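You operate a simulated robot arm through the tools that you are given. There is no shell and no other tool. Be economical: measure what you need, move in short steps, check, and stop when the job is done.

The job below is to be done with a simulated two-armed robot. You get a single attempt, and the scene is never put back.

Task
Hold the blue hub on the top of the prep table steady with one hand and flip the red brake slide the other way with the other.

The check looks at the end state, three seconds after you hand in, the way a careful person would. Anything else that was tipped, shoved, dropped, spilled or broken makes it a failure.

Robot
Two 7-joint arms with two-finger parallel grippers on one trunk, on a base that drives. Base frame: it is fixed to the floor where the robot stands at the start and does not move with it; the origin is under the middle of the robot, x ahead of it, y to its left, z up. Readings come in mm, rad, newtons and seconds.
The left shoulder is at the start at [70, 133, 1201], the right one opposite. With the tool pointing down near the work surface each hand reaches from about 100 to 620 mm from the robot's upright axis, wherever it stands, measured 20 degrees to its own side. Places, roughly: red brake slide [500, -100, 800]. Payload 1.57 kg a hand.
Tool frame (each hand has its own): the origin (TCP) lies between the finger pads and is the grasp point; the fingertips stand 30 mm ahead of it; z points along the fingers, y is the line along which they close. Largest opening 80 mm; finger width 17, thickness 12; the body of the gripper, 40 by 82 mm, starts 80 mm behind the TCP.
Orientation is told as [roll, pitch, yaw] about the base's x, y, z axes, in that order, counted from this pose: with the fingers straight down and closing along the base's y, the tool's x points along the base's -x, its y along +y and its z along -z.

Tools
- The arms move only by the tool apply_moves. It takes "left_rows", "right_rows" or both (then of equal length, played together; a hand with none holds still); each is a list that holds one entry, the list of rows, each a list of 6 numbers: the shift along the tool's x, y, z in mm, then the turn, a rotation vector about the tool's x, y, z in rad. In form: [[[x, y, z, ax, ay, az], ...]]. A call has 1 to 20 rows; each row shifts and turns the commanded pose from where the row before left it, along the tool's axes as they then stand. "left_gripper" and "right_gripper" are, for a hand that has rows, the opening, from 0 (shut) to 1 (fully open), set as the call begins (left out, the last holds). A row lasts 0.2 s, in which the tool goes at most 50 mm and 0.15 rad; a call with a longer step from one row to the next is refused whole, and so is a gripper value outside its range. Where a pose cannot be reached the arm comes as near as it can. A force on the tool above 40 N (or 10 N above the force at the start of the call, whichever is more), or a blocked arm, ends the call early, and 0.2 s more pass. The fingers move at their own pace (about 153 mm/s each) and stop on an object; they squeeze with about 40 N. The grip force told is the motor's: it shows also when the fingers shut on nothing. Time passes only in rows, and 0.2 s behind the last, so rows that do not move let the fingers close. It gives the time, the measured TCP pose, the force on the tool (base axes), the opening and the grip force at its end, in the units of the frame above (readings bear some noise), with the torque about the TCP (base axes, N m) and any sound that the robot's microphone picked up, and new pictures: "pictures" is both (left out), scene, wrist or none (wrist: the cameras of the hands that moved).
- Cameras (640 x 400 px; columns grow to the right, rows downward): "scene" is now at [123.9, -43.5, 1416.7]; the picture's right is [-0.41, -0.91, 0.00], its down [-0.60, 0.27, -0.75] and it looks along [0.68, -0.31, -0.66] (base axes); focal length 250 px, centre (320, 200). "left" rides on the left gripper at [72, 7, -122] in its tool frame; the picture's right is [-0.09, 1.00, 0.00], its down [-0.84, -0.08, -0.54] and it looks along [-0.54, -0.05, 0.84] (tool axes); focal length 238 px, centre (320, 200). "right" rides on the right gripper at [72, -7, -122] in its tool frame; the picture's right is [0.09, 1.00, 0.00], its down [-0.84, 0.08, -0.54] and it looks along [-0.54, 0.05, 0.84] (tool axes); focal length 238 px, centre (320, 200). There is no depth. A picture from a camera that has moved, and an enlarged one, comes with that camera's place and axes in the base frame and with its lens. The place of the scene camera against the robot may be out by one fixed shift of up to 12 mm in any direction.
- slide_trunk(by): slides the trunk up (or, below 0, down) by that many mm; the arms and the scene camera ride with it, the base frame stays. It gives what a move gives, with no picture.
- roll_base(legs): drives the robot by 1 to 6 legs, each [ahead, left, turn to the left] in mm, mm and rad, along the robot's own axes; the way and the turn of a leg run together, so that a leg with both is an arc; at most 1500 mm and 3.142 rad a leg. The arms and the cameras ride along, it lands a little off, and it stops where it bumps. It gives what a move gives, and a new picture of the scene camera.
- pan_tilt(pan, tilt): turns the head with the scene camera to pan (to the left, within 1.501 rad either way) and tilt (down, from -0.506 to 1.204), counted from straight ahead of the robot. It gives what a move gives, and a new picture of the scene camera.
- close_up(camera, box): a new picture of the part [left, top, right, bottom] of that camera's present view, enlarged. It takes no simulated time.
- job_done(): hands the job in; it is judged then, once.

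Go step by step. Nothing tells you exact positions but the pictures and the camera data: compare them with the known pose of the tool, close in by small moves and look again before you grip or let go. The budget is 120 turns and 260 pictures, counting those below and the enlarged ones. Unless the task says otherwise, let go and move clear before handing in, and close with one line.

The tools are called as name(argument=value, ...) on one line, values as JSON. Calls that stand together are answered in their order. apply_moves: Moves the arms, as the interface text tells. Its arguments: {"type":"object","properties":{"left_rows":{"type":"array"},"left_gripper":{"type":"number"},"right_rows":{"type":"array"},"right_gripper":{"type":"number"},"pictures":{"type":"string","enum":["both","scene","wrist","none"]}},"required":[]} The other tools are called the same way: slide_trunk (by) slides the trunk up or down; roll_base (legs) drives the base; pan_tilt (pan, tilt) turns the head that bears the scene camera; close_up (camera, box) takes an enlarged picture of a part of a camera's view; job_done () hands the job in.

At the start:

```text
time_s: 0.0
left_tool_pos: [446.1, 66.5, 1095.9]
left_ee_rot: [0.002, 0.0, 0.001]
left_ft_force: [-1.1, -0.5, -0.9]
left_torque: [0.01, 0.04, 0.0]
left_opening: 80.0
left_finger_force: 0.1
right_tool_pos: [391.4, -370.7, 1124.3]
right_ee_rot: [0.001, 0.001, 0.0]
right_ft_force: [0.4, 0.2, 0.1]
right_torque: [0.0, -0.03, 0.0]
right_opening: 79.8
right_finger_force: 0.0
trunk travel left (down, up): [-775.0, 165.0]
robot x, y, heading: [-0.7, -4.6, -0.001]
head pan, tilt: [-0.428, 0.719]
```

scene: 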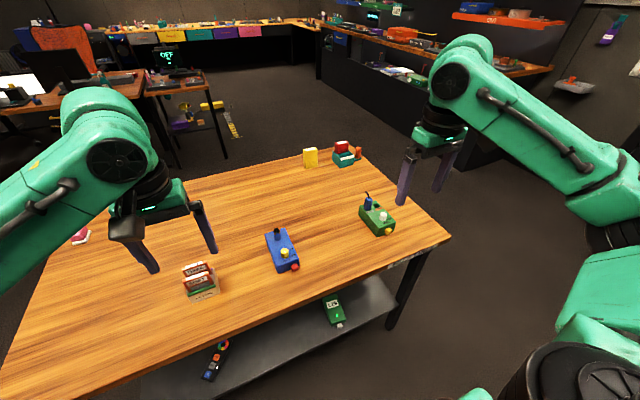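
right: 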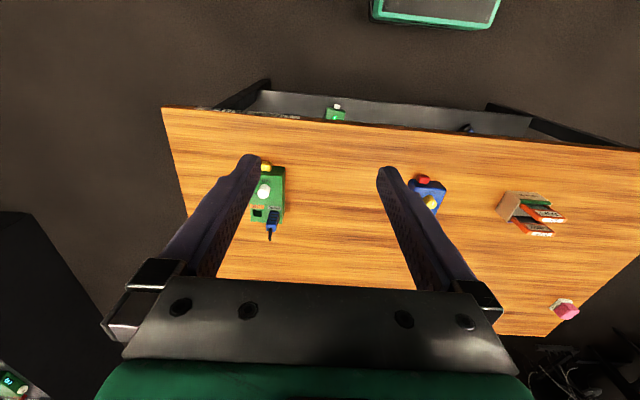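
left: 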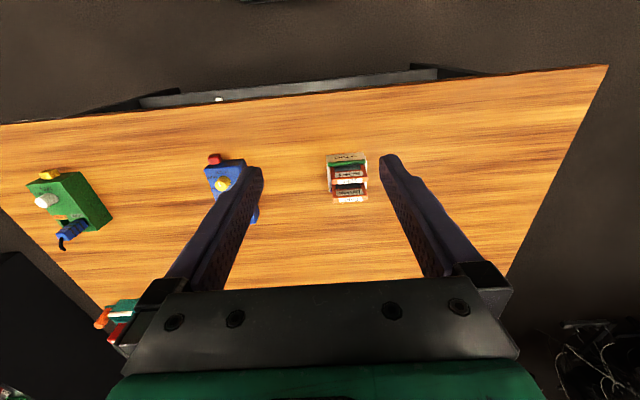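

I see a blue box with a red, a yellow and a black control on the table; the red one sits at its near end. I'll enlarge it first.

close_up(camera="scene", box=[240, 215, 320, 285])

close_up(camera="left", box=[180, 140, 280, 230])

close_up(camera="scene", box=[300, 130, 420, 250])

```text
5.71 times, centred on (280, 250) of scene
camera zoom: at [123.9, -43.5, 1416.7], right [-0.41, -0.91, 0.0], down [-0.6, 0.27, -0.75], along [0.68, -0.31, -0.66], focal length 1429 px, centre (549, -86)
```

zoom: 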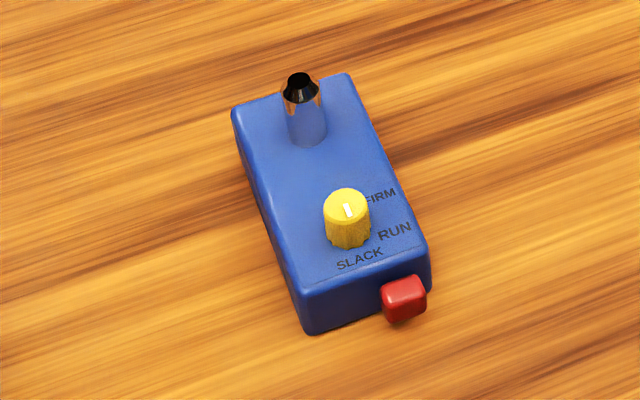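

```text
4.44 times, centred on (230, 185) of left
camera zoom: at [375.1, 73.4, 1216.7], right [0.09, 1.0, 0.0], down [0.84, -0.08, 0.54], along [0.54, -0.05, -0.84], focal length 1059 px, centre (720, 267)
```

zoom: 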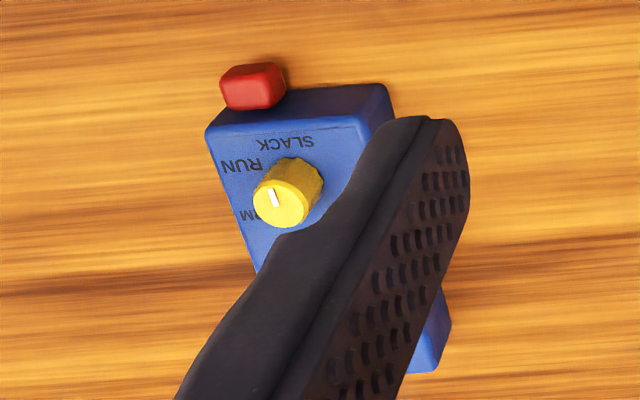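

```text
3.33 times, centred on (360, 190) of scene
camera zoom: at [123.9, -43.5, 1416.7], right [-0.41, -0.91, 0.0], down [-0.6, 0.27, -0.75], along [0.68, -0.31, -0.66], focal length 834 px, centre (187, 233)
```

zoom: 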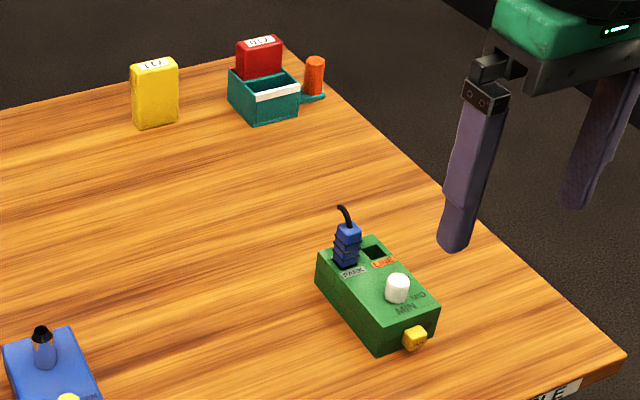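

The blue hub is roughly x 539–663, y -166…-99, z 780–818. Its red slide is on the near face at about y -146, at the right end, so it has to travel left (+y). I'll drive the base so the hub is centred ahead, then hold it with the left hand across its width.

roll_base(legs=[[0, -130, 0], [90, 0, 0]])

```text
time_s: 2.0
left_tool_pos: [533.9, -66.1, 1096.9]
left_ee_rot: [0.0, -0.003, 0.0]
left_ft_force: [-0.2, -0.1, -0.6]
left_torque: [0.01, 0.01, -0.01]
left_opening: 79.8
left_finger_force: 0.0
right_tool_pos: [479.2, -501.8, 1125.7]
right_ee_rot: [0.0, -0.002, 0.002]
right_ft_force: [0.8, 0.2, 0.1]
right_torque: [0.01, -0.02, 0.0]
right_opening: 80.2
right_finger_force: 0.0
trunk travel left (down, up): [-775.0, 165.0]
robot x, y, heading: [92.1, -125.9, -0.002]
head pan, tilt: [-0.428, 0.719]
camera scene: at [211.1, -175.1, 1417.0], right [-0.41, -0.91, 0.0], down [-0.6, 0.27, -0.75], along [0.69, -0.31, -0.66], focal length 250 px, centre (320, 200)
```

scene: 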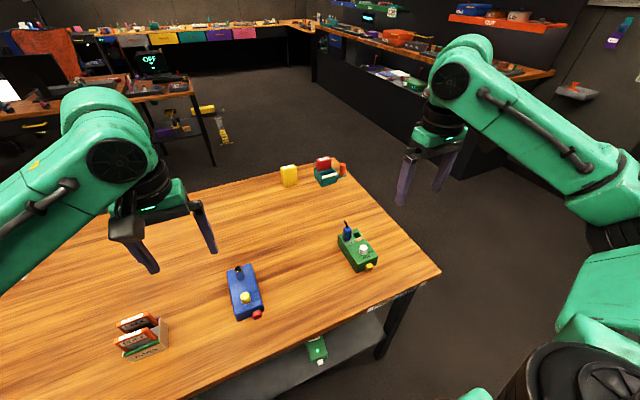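

Next I'll bring the left hand over the hub, staying high, and point the head at it.

apply_moves(left_rows=[[[-9, -8.2, 16, 0, 0, 0], [-9, -8.2, 16, 0, 0, 0], [-9, -8.2, 16, 0, 0, 0], [-9, -8.2, 16, 0, 0, 0], [-9, -8.2, 16, 0, 0, 0], [-9, -8.2, 16, 0, 0, 0], [-9, -8.2, 16, 0, 0, 0], [-9, -8.2, 16, 0, 0, 0]]], left_gripper=1, pictures="wrist")

pan_tilt(pan=-0.1, tilt=0.95)

```text
time_s: 3.8
left_tool_pos: [608.4, -132.8, 968.7]
left_ee_rot: [0.0, 0.0, 0.001]
left_ft_force: [-0.5, -0.2, 0.6]
left_torque: [-0.03, 0.02, 0.0]
left_opening: 80.3
left_finger_force: 0.0
right_tool_pos: [481.7, -501.3, 1123.4]
right_ee_rot: [0.001, 0.002, 0.002]
right_ft_force: [-0.1, 0.2, -0.3]
right_torque: [0.0, 0.01, -0.01]
right_opening: 79.9
right_finger_force: 0.1
trunk travel left (down, up): [-775.0, 165.0]
robot x, y, heading: [92.8, -131.2, 0.001]
head pan, tilt: [-0.428, 0.719]
camera left: at [537.5, -124.4, 1089.1], right [0.09, 1.0, 0.0], down [0.84, -0.08, 0.54], along [0.54, -0.05, -0.84], focal length 238 px, centre (320, 200)
```

left: 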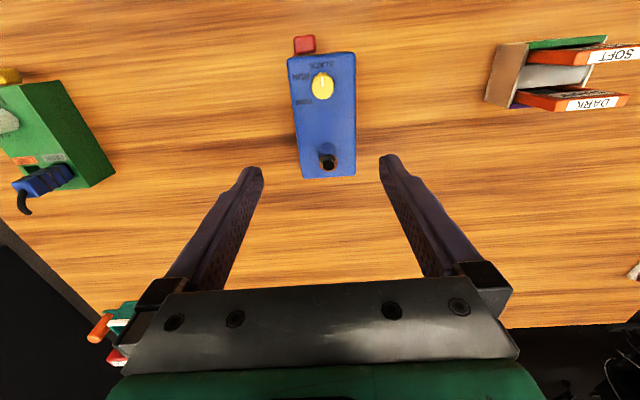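

```text
time_s: 4.6
left_tool_pos: [607.8, -130.5, 968.9]
left_ee_rot: [0.001, -0.001, 0.002]
left_ft_force: [-0.3, 0.0, 0.0]
left_torque: [-0.04, 0.03, -0.01]
left_opening: 79.8
left_finger_force: 0.0
right_tool_pos: [482.5, -501.8, 1123.3]
right_ee_rot: [0.0, 0.0, 0.002]
right_ft_force: [0.6, -0.1, 0.0]
right_torque: [0.03, 0.02, 0.0]
right_opening: 80.1
right_finger_force: 0.1
trunk travel left (down, up): [-775.0, 165.0]
robot x, y, heading: [90.2, -127.8, 0.002]
head pan, tilt: [-0.099, 0.949]
camera scene: at [209.6, -146.9, 1398.5], right [-0.1, -0.99, 0.0], down [-0.81, 0.08, -0.58], along [0.58, -0.06, -0.81], focal length 250 px, centre (320, 200)
```

scene: 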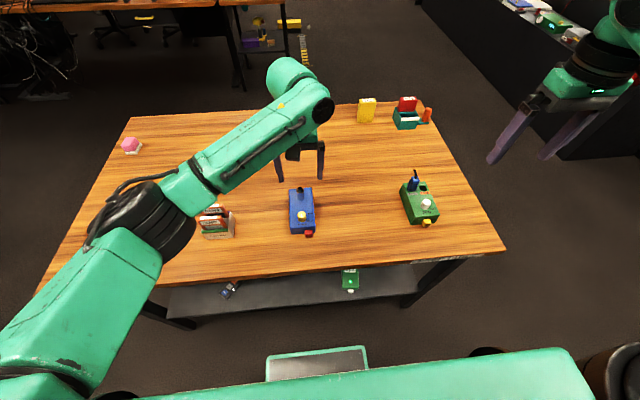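

The left wrist camera puts the hub's centre near y -125, x 545–678. I'll shift the left hand +6.5 mm in y and lower it to just above the hub top. At the same time I'll lean the right hand out to its own side, still well away.

apply_moves(left_rows=[[[0, 6.5, 20, 0, 0, 0], [0, 0, 20, 0, 0, 0], [0, 0, 20, 0, 0, 0], [0, 0, 20, 0, 0, 0], [0, 0, 18, 0, 0, 0], [0, 0, 0, 0, 0, 0]]], right_rows=[[[0, 0, 0, 0.14, 0, 0], [0, 0, 0, 0.14, 0, 0], [0, 0, 0, 0.14, 0, 0], [0, 0, 0, 0.14, 0, 0], [0, 0, 0, 0.14, 0, 0], [0, 0, 0, 0, 0, 0]]], right_gripper=0)

```text
time_s: 6.0
left_tool_pos: [606.1, -127.1, 871.8]
left_ee_rot: [0.0, 0.001, 0.001]
left_ft_force: [0.7, 0.2, 0.1]
left_torque: [-0.01, 0.01, 0.0]
left_opening: 79.9
left_finger_force: 0.1
right_tool_pos: [481.2, -502.9, 1124.0]
right_ee_rot: [-0.701, -0.003, 0.0]
right_ft_force: [-1.0, -1.3, 0.2]
right_torque: [0.0, -0.01, 0.0]
right_opening: 0.2
right_finger_force: 21.3
trunk travel left (down, up): [-775.0, 165.0]
robot x, y, heading: [94.8, -129.6, -0.006]
head pan, tilt: [-0.099, 0.949]
camera scene: at [209.4, -147.3, 1398.5], right [-0.1, -1.0, 0.0], down [-0.81, 0.08, -0.58], along [0.58, -0.06, -0.81], focal length 250 px, centre (320, 200)
camera right: at [409.0, -428.0, 1220.8], right [-0.09, 0.76, -0.64], down [0.84, 0.41, 0.36], along [0.54, -0.5, -0.67], focal length 238 px, centre (320, 200)
camera left: at [535.2, -119.0, 992.6], right [0.09, 1.0, 0.0], down [0.84, -0.08, 0.54], along [0.54, -0.05, -0.84], focal length 238 px, centre (320, 200)
```

scene: 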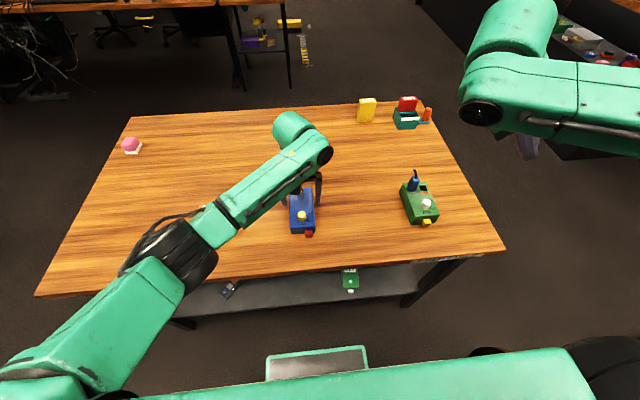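
right: 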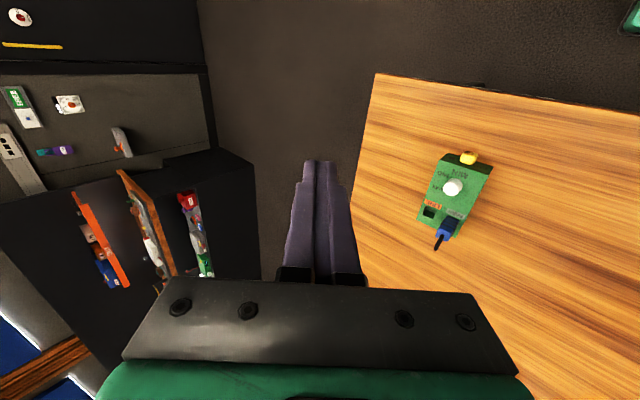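
left: 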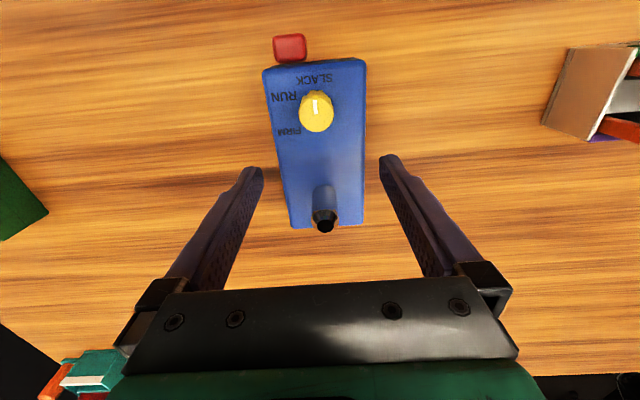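

The left hand straddles the hub centrally. I leaned the right hand the wrong way, so I'll turn it back the other way while the left goes down.

apply_moves(left_rows=[[[0, 0, 10, 0, 0, 0], [0, 0, 10, 0, 0, 0], [0, 0, 10, 0, 0, 0], [0, 0, 10, 0, 0, 0], [0, 0, 8, 0, 0, 0], [0, 0, 6, 0, 0, 0], [0, 0, 0, 0, 0, 0], [0, 0, 0, 0, 0, 0], [0, 0, 0, 0, 0, 0], [0, 0, 0, 0, 0, 0]]], right_rows=[[[0, 0, 0, -0.14, 0, 0], [0, 0, 0, -0.14, 0, 0], [0, 0, 0, -0.14, 0, 0], [0, 0, 0, -0.14, 0, 0], [0, 0, 0, -0.14, 0, 0], [0, 0, 0, -0.14, 0, 0], [0, 0, 0, -0.14, 0, 0], [0, 0, 0, -0.14, 0, 0], [0, 0, 0, -0.14, 0, 0], [0, 0, 0, -0.14, 0, 0]]])

```text
time_s: 8.2
left_tool_pos: [607.6, -125.2, 816.4]
left_ee_rot: [0.0, 0.001, -0.001]
left_ft_force: [0.5, 0.4, -0.4]
left_torque: [0.02, -0.01, 0.02]
left_opening: 79.9
left_finger_force: 0.1
right_tool_pos: [481.3, -501.8, 1123.7]
right_ee_rot: [0.702, 0.0, -0.001]
right_ft_force: [-0.2, 0.0, -0.6]
right_torque: [0.06, -0.02, -0.01]
right_opening: 0.0
right_finger_force: 21.5
trunk travel left (down, up): [-775.0, 165.0]
robot x, y, heading: [89.1, -133.3, -0.001]
head pan, tilt: [-0.099, 0.949]
camera scene: at [209.9, -147.8, 1398.5], right [-0.1, -1.0, 0.0], down [-0.81, 0.08, -0.58], along [0.58, -0.06, -0.81], focal length 250 px, centre (320, 200)
camera right: at [408.8, -585.4, 1212.5], right [-0.09, 0.76, 0.64], down [0.84, -0.29, 0.46], along [0.54, 0.58, -0.61], focal length 238 px, centre (320, 200)
camera left: at [537.2, -116.8, 936.5], right [0.09, 1.0, 0.0], down [0.84, -0.08, 0.54], along [0.54, -0.05, -0.84], focal length 238 px, centre (320, 200)
```

scene: 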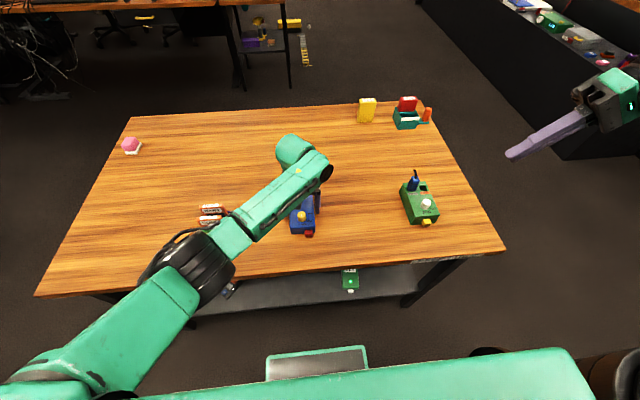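
right: 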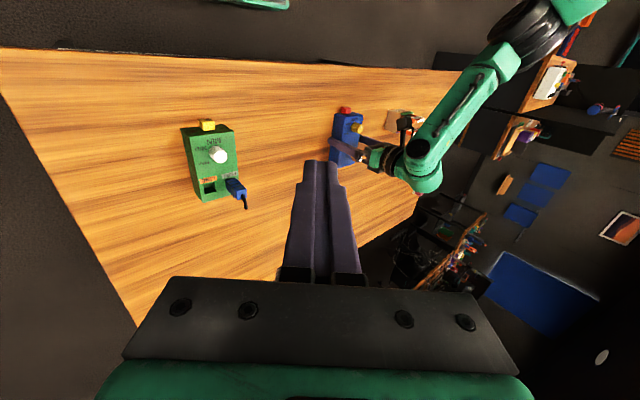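
left: 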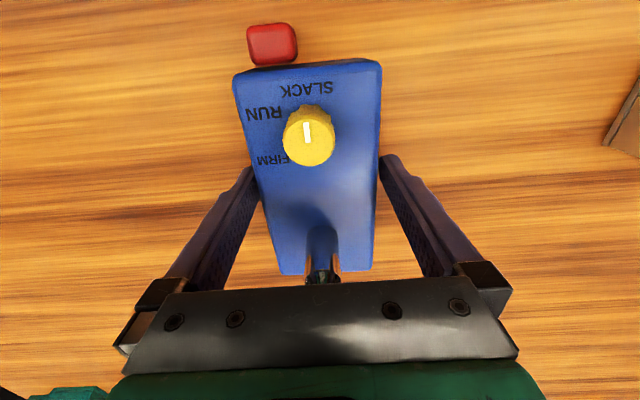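

Now I'll close the left hand on the hub and check.

apply_moves(left_rows=[[[0, 0, 0, 0, 0, 0], [0, 0, 0, 0, 0, 0], [0, 0, 0, 0, 0, 0]]], left_gripper=0, pictures="wrist")

close_up(camera="scene", box=[250, 170, 450, 270])

```text
time_s: 9.0
left_tool_pos: [609.1, -123.7, 817.0]
left_ee_rot: [0.0, -0.001, -0.001]
left_ft_force: [-0.8, 0.1, -0.8]
left_torque: [-0.03, -0.09, 0.0]
left_opening: 69.8
left_finger_force: 40.1
right_tool_pos: [480.2, -501.7, 1123.5]
right_ee_rot: [0.699, 0.0, 0.002]
right_ft_force: [0.1, -1.0, 0.3]
right_torque: [0.03, 0.02, 0.0]
right_opening: 0.0
right_finger_force: 21.8
trunk travel left (down, up): [-775.0, 165.0]
robot x, y, heading: [87.2, -131.8, -0.001]
head pan, tilt: [-0.099, 0.949]
camera left: at [537.1, -116.2, 936.6], right [0.09, 1.0, 0.0], down [0.84, -0.08, 0.54], along [0.54, -0.05, -0.84], focal length 238 px, centre (320, 200)
```

left: 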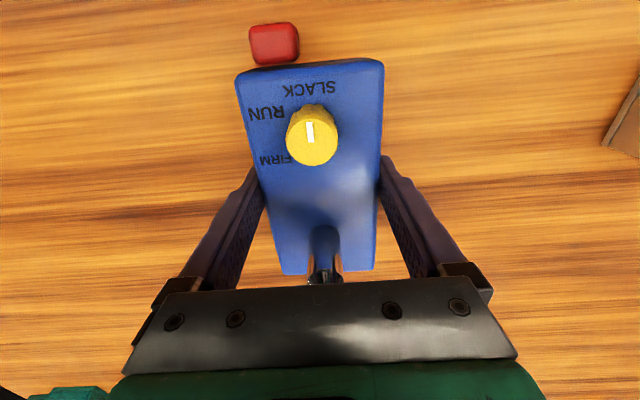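

```text
3.20 times, centred on (350, 220) of scene
camera zoom: at [209.6, -146.9, 1398.5], right [-0.1, -1.0, 0.0], down [-0.81, 0.08, -0.58], along [0.58, -0.06, -0.81], focal length 800 px, centre (224, 136)
```

zoom: 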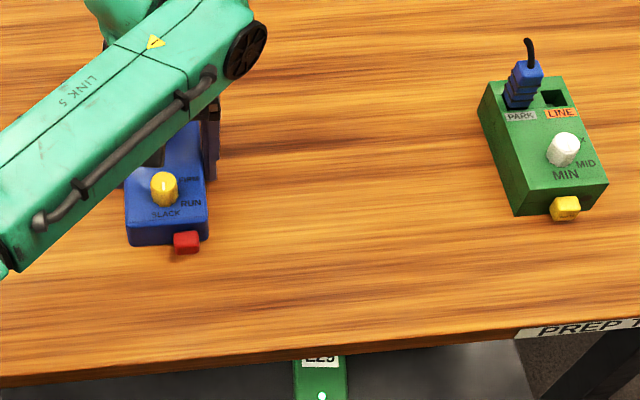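

The hub is gripped (69.8 mm wide, 40 N). The red tab spans about y -149…-126 and x 525–545. I'll lean the right hand further and bring its shut fingers in from the right, staying short of the tab.

apply_moves(right_rows=[[[0, 0, 0, -0.125, 0, 0], [0, 0, 0, -0.125, 0, 0], [-5.05, -2.94, 34.3, 0, 0, 0], [-5.05, -2.94, 34.3, 0, 0, 0], [-5.05, -2.94, 34.3, 0, 0, 0], [-5.05, -2.94, 34.3, 0, 0, 0], [-5.05, -2.94, 34.3, 0, 0, 0], [-5.05, -2.94, 34.3, 0, 0, 0], [-5.05, -2.94, 34.3, 0, 0, 0], [-5.05, -2.94, 34.3, 0, 0, 0], [-5.05, -2.94, 34.3, 0, 0, 0], [-5.05, -2.94, 34.3, 0, 0, 0], [0, 0, 0, 0, 0, 0]]], right_gripper=0)

```text
time_s: 11.8
left_tool_pos: [608.0, -124.0, 815.5]
left_ee_rot: [0.0, -0.001, 0.002]
left_ft_force: [0.1, 0.0, 0.2]
left_torque: [-0.03, 0.06, -0.04]
left_opening: 69.6
left_finger_force: 40.0
right_tool_pos: [531.8, -237.9, 897.6]
right_ee_rot: [0.95, -0.001, 0.0]
right_ft_force: [0.2, -1.4, 0.5]
right_torque: [0.0, 0.0, -0.01]
right_opening: 0.1
right_finger_force: 21.3
trunk travel left (down, up): [-775.0, 165.0]
robot x, y, heading: [90.3, -131.2, 0.001]
head pan, tilt: [-0.099, 0.949]
camera scene: at [209.7, -147.1, 1398.5], right [-0.1, -1.0, 0.0], down [-0.81, 0.08, -0.58], along [0.58, -0.06, -0.81], focal length 250 px, centre (320, 200)
camera right: at [458.8, -340.2, 963.2], right [-0.09, 0.58, 0.81], down [0.84, -0.4, 0.38], along [0.54, 0.71, -0.45], focal length 238 px, centre (320, 200)
```

scene: 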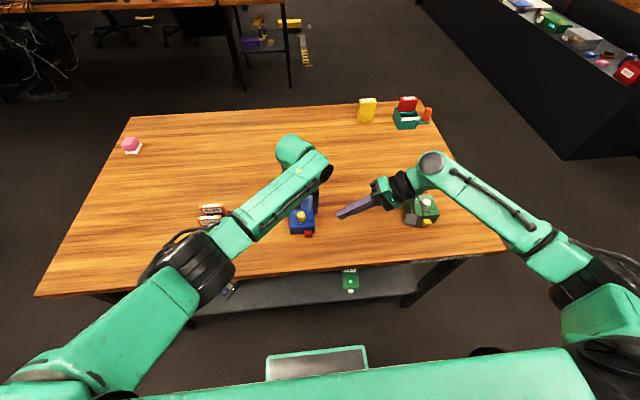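
right: 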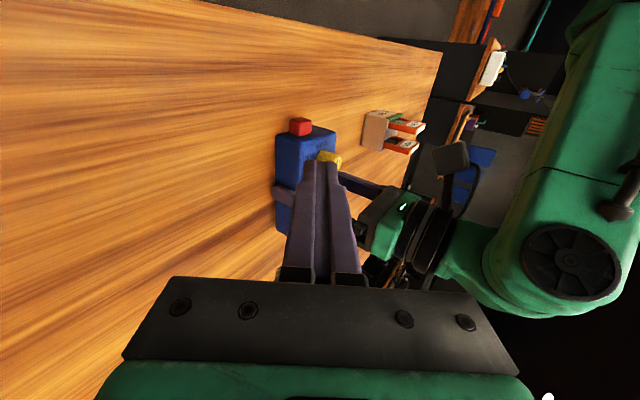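

The right fingers are well placed to the side. I'll lower them to the tab's height, still about 20 mm short of it.

apply_moves(right_rows=[[[0, -8.05, 12.5, 0, 0, 0], [0, -8.05, 12.5, 0, 0, 0], [0, -8.05, 12.5, 0, 0, 0], [0, -8.05, 12.5, 0, 0, 0], [0, -8.05, 12.5, 0, 0, 0], [0, -8.05, 12.5, 0, 0, 0], [0, 0, 0, 0, 0, 0]]])

close_up(camera="scene", box=[270, 180, 430, 260])

close_up(camera="left", box=[120, 0, 400, 175])

```text
time_s: 13.4
left_tool_pos: [607.0, -123.3, 816.2]
left_ee_rot: [0.0, -0.001, 0.001]
left_ft_force: [0.2, -0.9, -0.2]
left_torque: [0.02, -0.02, -0.04]
left_opening: 69.4
left_finger_force: 40.4
right_tool_pos: [531.4, -206.4, 818.5]
right_ee_rot: [0.951, 0.001, 0.001]
right_ft_force: [-0.6, -0.6, -0.6]
right_torque: [-0.07, 0.01, 0.01]
right_opening: 0.0
right_finger_force: 21.7
trunk travel left (down, up): [-775.0, 165.0]
robot x, y, heading: [92.6, -132.1, 0.002]
head pan, tilt: [-0.099, 0.949]
camera scene: at [209.7, -146.9, 1398.5], right [-0.1, -1.0, 0.0], down [-0.81, 0.08, -0.58], along [0.58, -0.06, -0.81], focal length 250 px, centre (320, 200)
camera right: at [458.6, -308.4, 882.8], right [-0.09, 0.58, 0.81], down [0.84, -0.39, 0.38], along [0.54, 0.71, -0.45], focal length 238 px, centre (320, 200)
```

scene: 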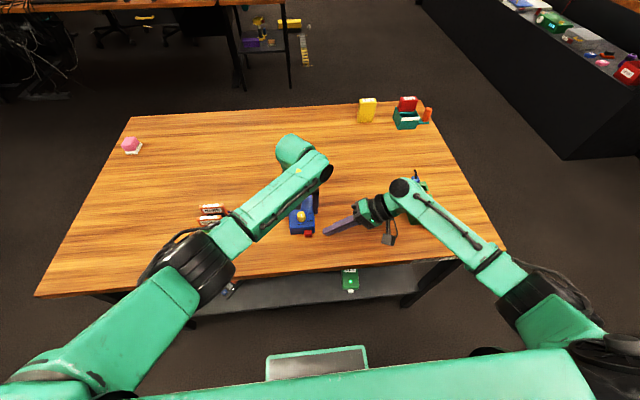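
right: 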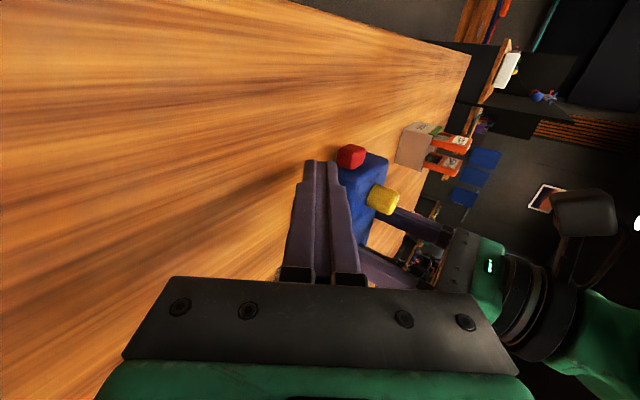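

```text
4.00 times, centred on (350, 220) of scene
camera zoom: at [209.7, -146.9, 1398.5], right [-0.1, -1.0, 0.0], down [-0.81, 0.08, -0.58], along [0.58, -0.06, -0.81], focal length 1000 px, centre (200, 120)
```

zoom: 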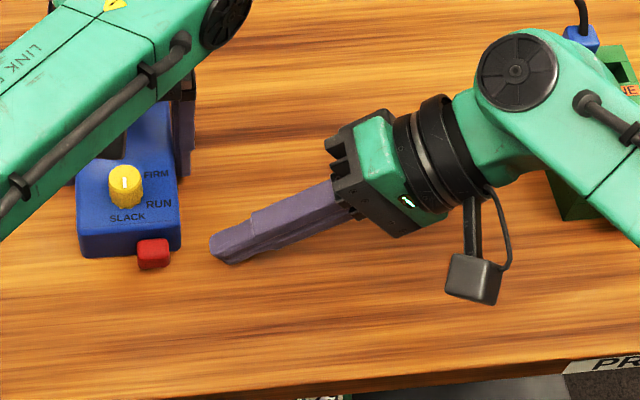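

```text
2.29 times, centred on (260, 88) of left
camera zoom: at [537.1, -116.2, 936.6], right [0.09, 1.0, 0.0], down [0.84, -0.08, 0.54], along [0.54, -0.05, -0.84], focal length 545 px, centre (457, 457)
```

zoom: 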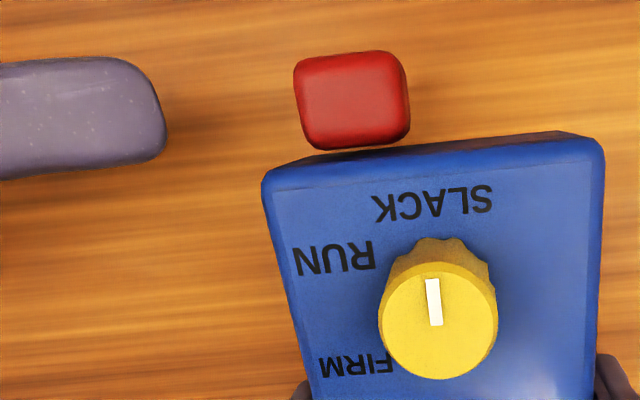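

The fingers line up with the tab, with a gap of about 26 mm. I'll shift 2 mm away from the hub face and 3 mm down, then close most of the gap.

apply_moves(right_rows=[[[0.5, 2.6, 4.9, 0, 0, 0], [0.5, 2.6, 4.9, 0, 0, 0], [0.5, 2.6, 4.9, 0, 0, 0], [0.5, 2.6, 4.9, 0, 0, 0], [0, 0, 0, 0, 0, 0]]], pictures="wrist")

close_up(camera="left", box=[120, 0, 400, 175])

close_up(camera="scene", box=[280, 205, 360, 255])

```text
time_s: 14.6
left_tool_pos: [608.5, -124.4, 815.7]
left_ee_rot: [0.0, 0.001, -0.001]
left_ft_force: [0.1, 0.3, -0.7]
left_torque: [0.0, 0.01, -0.03]
left_opening: 69.8
left_finger_force: 40.7
right_tool_pos: [531.1, -184.6, 814.1]
right_ee_rot: [0.951, 0.001, -0.001]
right_ft_force: [-0.3, -0.3, 0.6]
right_torque: [0.0, -0.02, -0.01]
right_opening: 0.1
right_finger_force: 20.8
trunk travel left (down, up): [-775.0, 165.0]
robot x, y, heading: [93.6, -128.7, 0.002]
head pan, tilt: [-0.099, 0.949]
camera right: at [457.8, -287.2, 880.2], right [-0.09, 0.58, 0.81], down [0.84, -0.4, 0.38], along [0.54, 0.71, -0.45], focal length 238 px, centre (320, 200)
```

right: 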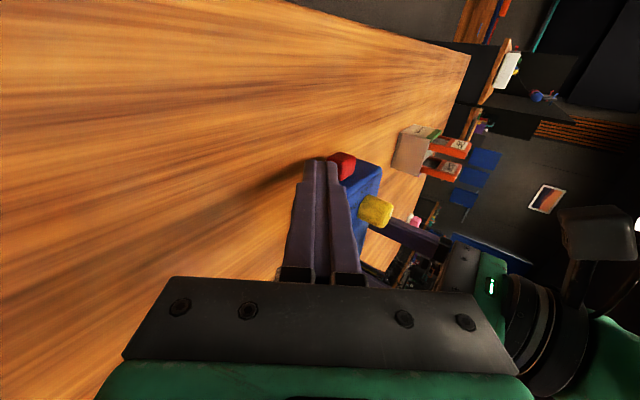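

```text
2.29 times, centred on (260, 88) of left
camera zoom: at [537.1, -116.2, 936.6], right [0.09, 1.0, 0.0], down [0.84, -0.08, 0.54], along [0.54, -0.05, -0.84], focal length 545 px, centre (457, 457)
```

zoom: 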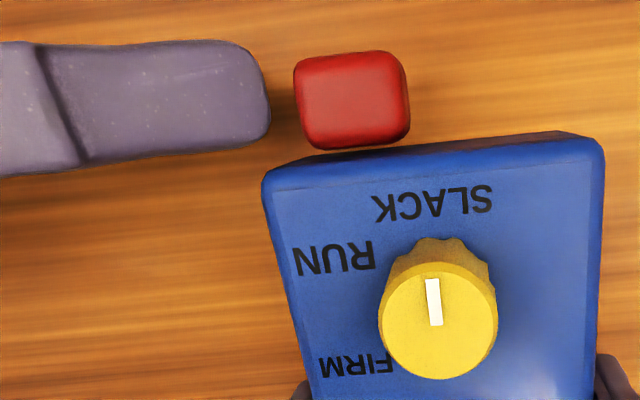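

```text
8.00 times, centred on (320, 230) of scene
camera zoom: at [209.7, -146.8, 1398.5], right [-0.1, -1.0, 0.0], down [-0.81, 0.08, -0.58], along [0.58, -0.06, -0.81], focal length 2000 px, centre (320, -40)
```

zoom: 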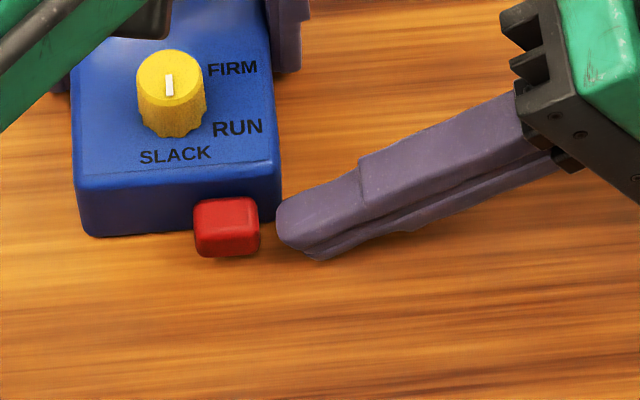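

Contact is about 5 mm away. I'll push in +y in 5 mm steps.

apply_moves(right_rows=[[[0, 2.91, 4.07, 0, 0, 0], [0, 2.91, 4.07, 0, 0, 0], [0, 2.91, 4.07, 0, 0, 0], [0, 2.91, 4.07, 0, 0, 0], [0, 0, 0, 0, 0, 0]]], pictures="none")

close_up(camera="left", box=[120, 0, 400, 175])

close_up(camera="scene", box=[280, 205, 360, 255])

```text
time_s: 15.8
left_tool_pos: [609.4, -124.4, 815.3]
left_ee_rot: [0.0, 0.0, 0.0]
left_ft_force: [1.0, 1.2, 0.1]
left_torque: [0.07, 0.0, -0.02]
left_opening: 69.6
left_finger_force: 39.6
right_tool_pos: [528.9, -162.8, 814.9]
right_ee_rot: [0.949, 0.001, 0.002]
right_ft_force: [-0.1, 0.3, 0.3]
right_torque: [-0.04, -0.03, -0.01]
right_opening: 0.0
right_finger_force: 20.9
trunk travel left (down, up): [-775.0, 165.0]
robot x, y, heading: [87.6, -133.1, -0.004]
head pan, tilt: [-0.099, 0.949]
```

```text
2.29 times, centred on (260, 88) of left
camera zoom: at [537.1, -116.1, 936.6], right [0.09, 1.0, 0.0], down [0.84, -0.08, 0.54], along [0.54, -0.05, -0.84], focal length 545 px, centre (457, 457)
```

zoom: 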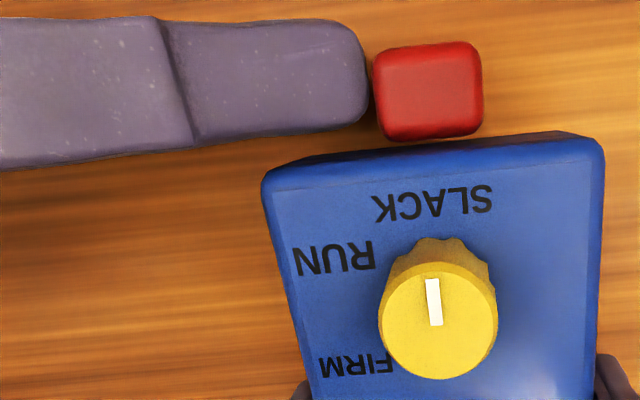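

```text
8.00 times, centred on (320, 230) of scene
camera zoom: at [209.7, -146.7, 1398.5], right [-0.1, -1.0, 0.0], down [-0.81, 0.08, -0.58], along [0.58, -0.06, -0.81], focal length 2000 px, centre (320, -40)
```

zoom: 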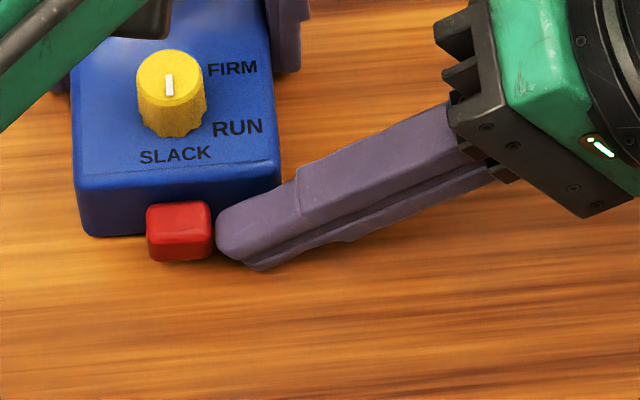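

The slide moves easily and is now mid-travel. I'll keep pushing towards the far stop.

apply_moves(right_rows=[[[0, 1.75, 2.44, 0, 0, 0], [0, 1.75, 2.44, 0, 0, 0], [0, 1.75, 2.44, 0, 0, 0], [0, 1.75, 2.44, 0, 0, 0], [0, 1.75, 2.44, 0, 0, 0], [0, 0, 0, 0, 0, 0]]], pictures="none")

close_up(camera="left", box=[120, 0, 400, 175])

close_up(camera="scene", box=[280, 205, 360, 255])

```text
time_s: 17.2
left_tool_pos: [609.3, -124.7, 815.9]
left_ee_rot: [0.0, 0.0, -0.001]
left_ft_force: [0.4, 0.6, 0.6]
left_torque: [0.01, 0.0, 0.01]
left_opening: 69.6
left_finger_force: 40.4
right_tool_pos: [528.5, -149.8, 816.3]
right_ee_rot: [0.95, 0.002, 0.001]
right_ft_force: [0.4, 0.0, 0.0]
right_torque: [-0.03, 0.02, -0.01]
right_opening: 0.0
right_finger_force: 20.9
trunk travel left (down, up): [-775.0, 165.0]
robot x, y, heading: [88.8, -133.3, -0.002]
head pan, tilt: [-0.099, 0.949]
```

```text
2.29 times, centred on (260, 88) of left
camera zoom: at [537.1, -116.2, 936.6], right [0.09, 1.0, 0.0], down [0.84, -0.08, 0.54], along [0.54, -0.05, -0.84], focal length 545 px, centre (457, 457)
```

zoom: 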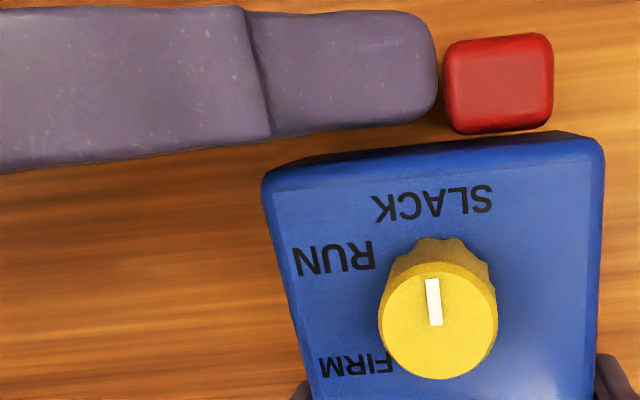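

```text
8.00 times, centred on (320, 230) of scene
camera zoom: at [209.7, -146.7, 1398.5], right [-0.1, -1.0, 0.0], down [-0.81, 0.08, -0.58], along [0.58, -0.06, -0.81], focal length 2000 px, centre (320, -40)
```

zoom: 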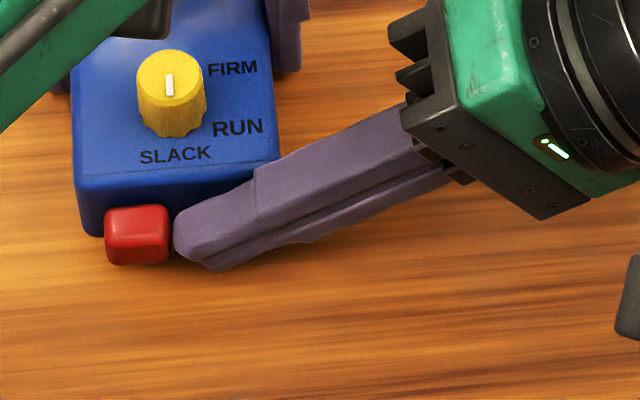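

The slide is nearly at the mirrored position. A few more millimetres in gentle steps should find the stop.

apply_moves(right_rows=[[[0, 0.87, 1.22, 0, 0, 0], [0, 0.87, 1.22, 0, 0, 0], [0, 0.87, 1.22, 0, 0, 0], [0, 0, 0, 0, 0, 0]]], pictures="none")

close_up(camera="left", box=[120, 0, 400, 175])

```text
time_s: 18.2
left_tool_pos: [607.7, -122.3, 816.1]
left_ee_rot: [0.003, 0.001, -0.002]
left_ft_force: [1.1, 8.8, 2.1]
left_torque: [-0.04, 0.03, -0.63]
left_opening: 69.6
left_finger_force: 40.3
right_tool_pos: [528.9, -147.3, 813.8]
right_ee_rot: [0.948, 0.001, -0.001]
right_ft_force: [-0.7, -8.6, 0.0]
right_torque: [-0.07, 0.01, -0.06]
right_opening: 0.0
right_finger_force: 21.5
trunk travel left (down, up): [-775.0, 165.0]
robot x, y, heading: [91.3, -129.3, -0.0]
head pan, tilt: [-0.099, 0.949]
```

```text
2.29 times, centred on (260, 88) of left
camera zoom: at [537.2, -115.6, 936.6], right [0.09, 1.0, 0.0], down [0.84, -0.08, 0.54], along [0.54, -0.05, -0.84], focal length 545 px, centre (457, 457)
```

zoom: 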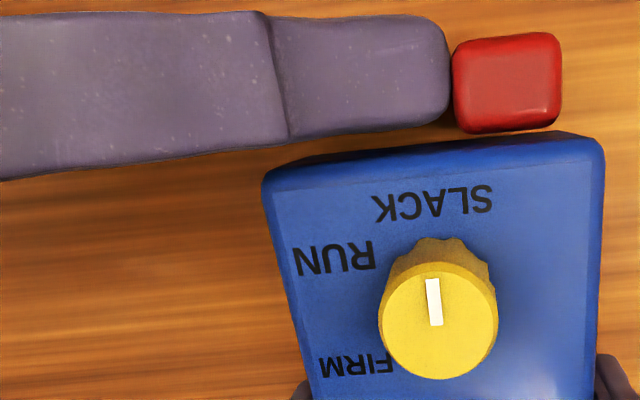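

The force rose to about 9 N, so the slide is at its stop. I'll back the right hand away along the same path and check that the slide stays put.

apply_moves(right_rows=[[[0, -6, -8.5, 0, 0, 0], [0.5, -9, -12.5, 0, 0, 0], [0.5, -9, -12.5, 0, 0, 0], [0.5, -9, -12.5, 0, 0, 0], [0, 8.05, -12.5, 0, 0, 0], [0, 8.05, -12.5, 0, 0, 0], [0, 8.05, -12.5, 0, 0, 0], [0, 8.05, -12.5, 0, 0, 0], [0, 8.05, -12.5, 0, 0, 0], [0, 8.05, -12.5, 0, 0, 0], [5, 3, -34, 0, 0, 0], [5, 3, -34, 0, 0, 0], [5, 3, -34, 0, 0, 0], [5, 3, -34, 0, 0, 0], [5, 3, -34, 0, 0, 0], [0, 0, 0, 0, 0, 0]]], pictures="scene")

close_up(camera="left", box=[120, 0, 400, 175])

```text
time_s: 21.6
left_tool_pos: [609.1, -123.3, 815.5]
left_ee_rot: [0.001, -0.002, -0.001]
left_ft_force: [-0.6, -0.1, -0.3]
left_torque: [0.02, -0.06, -0.02]
left_opening: 69.5
left_finger_force: 40.2
right_tool_pos: [502.1, -361.9, 1009.9]
right_ee_rot: [0.95, -0.002, 0.003]
right_ft_force: [0.5, -0.6, 0.0]
right_torque: [0.05, 0.02, 0.01]
right_opening: 0.1
right_finger_force: 21.7
trunk travel left (down, up): [-775.0, 165.0]
robot x, y, heading: [93.7, -129.5, 0.002]
head pan, tilt: [-0.099, 0.949]
camera scene: at [209.7, -146.7, 1398.5], right [-0.1, -1.0, 0.0], down [-0.81, 0.08, -0.58], along [0.58, -0.06, -0.81], focal length 250 px, centre (320, 200)
```

scene: 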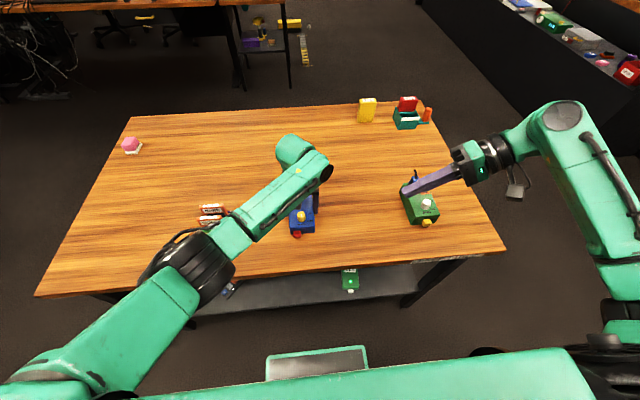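

```text
2.29 times, centred on (260, 88) of left
camera zoom: at [537.1, -116.2, 936.6], right [0.09, 1.0, 0.0], down [0.84, -0.08, 0.54], along [0.54, -0.05, -0.84], focal length 545 px, centre (457, 457)
```

zoom: 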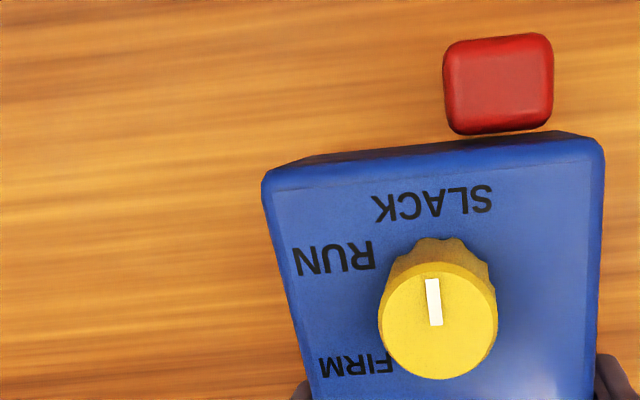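

The slide rests at its other stop. I'll open the left hand and lift it straight up.

apply_moves(left_rows=[[[0, 0, 0, 0, 0, 0], [0, 0, 0, 0, 0, 0], [0, 0, -10, 0, 0, 0], [0, 0, -15, 0, 0, 0], [0, 0, -20, 0, 0, 0], [0, 0, -25, 0, 0, 0], [0, 0, -30, 0, 0, 0], [0, 0, -30, 0, 0, 0], [0, 0, -30, 0, 0, 0], [0, 0, 0, 0, 0, 0]]], left_gripper=1)

close_up(camera="scene", box=[260, 170, 460, 270])

```text
time_s: 23.8
left_tool_pos: [606.4, -127.0, 978.1]
left_ee_rot: [0.001, 0.0, -0.001]
left_ft_force: [-0.2, 0.0, -1.1]
left_torque: [-0.03, 0.0, 0.01]
left_opening: 79.9
left_finger_force: 0.0
right_tool_pos: [502.1, -362.2, 1010.6]
right_ee_rot: [0.949, 0.0, 0.0]
right_ft_force: [-0.3, -0.5, -0.6]
right_torque: [0.02, 0.02, 0.0]
right_opening: 0.0
right_finger_force: 21.8
trunk travel left (down, up): [-775.0, 165.0]
robot x, y, heading: [89.7, -130.2, -0.0]
head pan, tilt: [-0.099, 0.949]
camera scene: at [209.7, -147.1, 1398.5], right [-0.1, -1.0, 0.0], down [-0.81, 0.08, -0.58], along [0.58, -0.06, -0.81], focal length 250 px, centre (320, 200)
camera left: at [535.0, -118.6, 1098.0], right [0.09, 1.0, 0.0], down [0.84, -0.08, 0.54], along [0.54, -0.05, -0.84], focal length 238 px, centre (320, 200)
```

scene: 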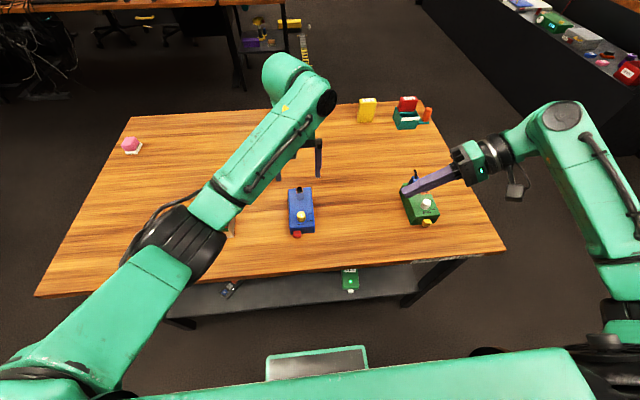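
left: 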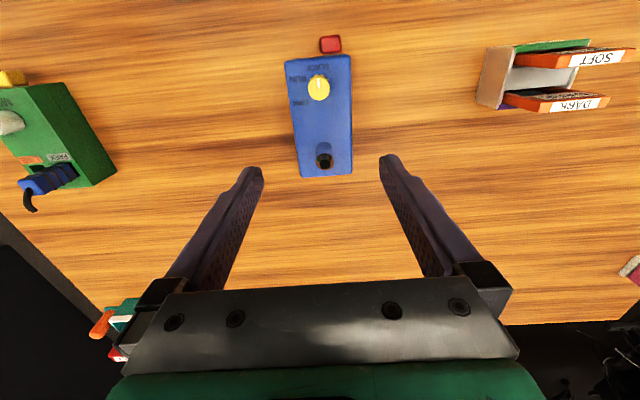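

```text
3.20 times, centred on (360, 220) of scene
camera zoom: at [209.7, -147.1, 1398.5], right [-0.1, -1.0, 0.0], down [-0.81, 0.08, -0.58], along [0.58, -0.06, -0.81], focal length 800 px, centre (192, 136)
```

zoom: 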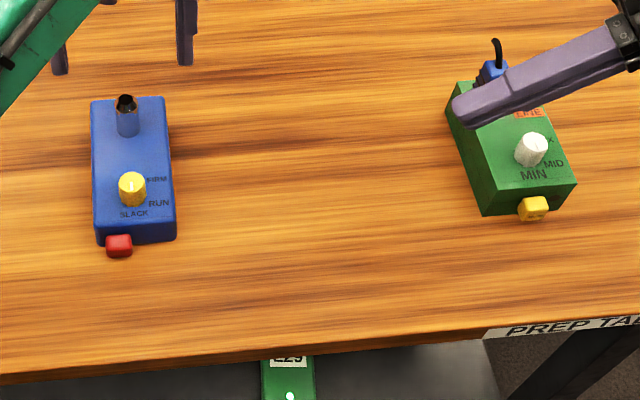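

The slide is now at the left end of the hub's near face. The hub hasn't moved, everything else looks undisturbed, and both hands are clear, so I'm handing in.

job_done()

```text
The job is handed in.
```

I held the blue hub still with the left hand and pushed its red brake slide to the opposite stop with the right; both hands let go and are clear, and the job is handed in.
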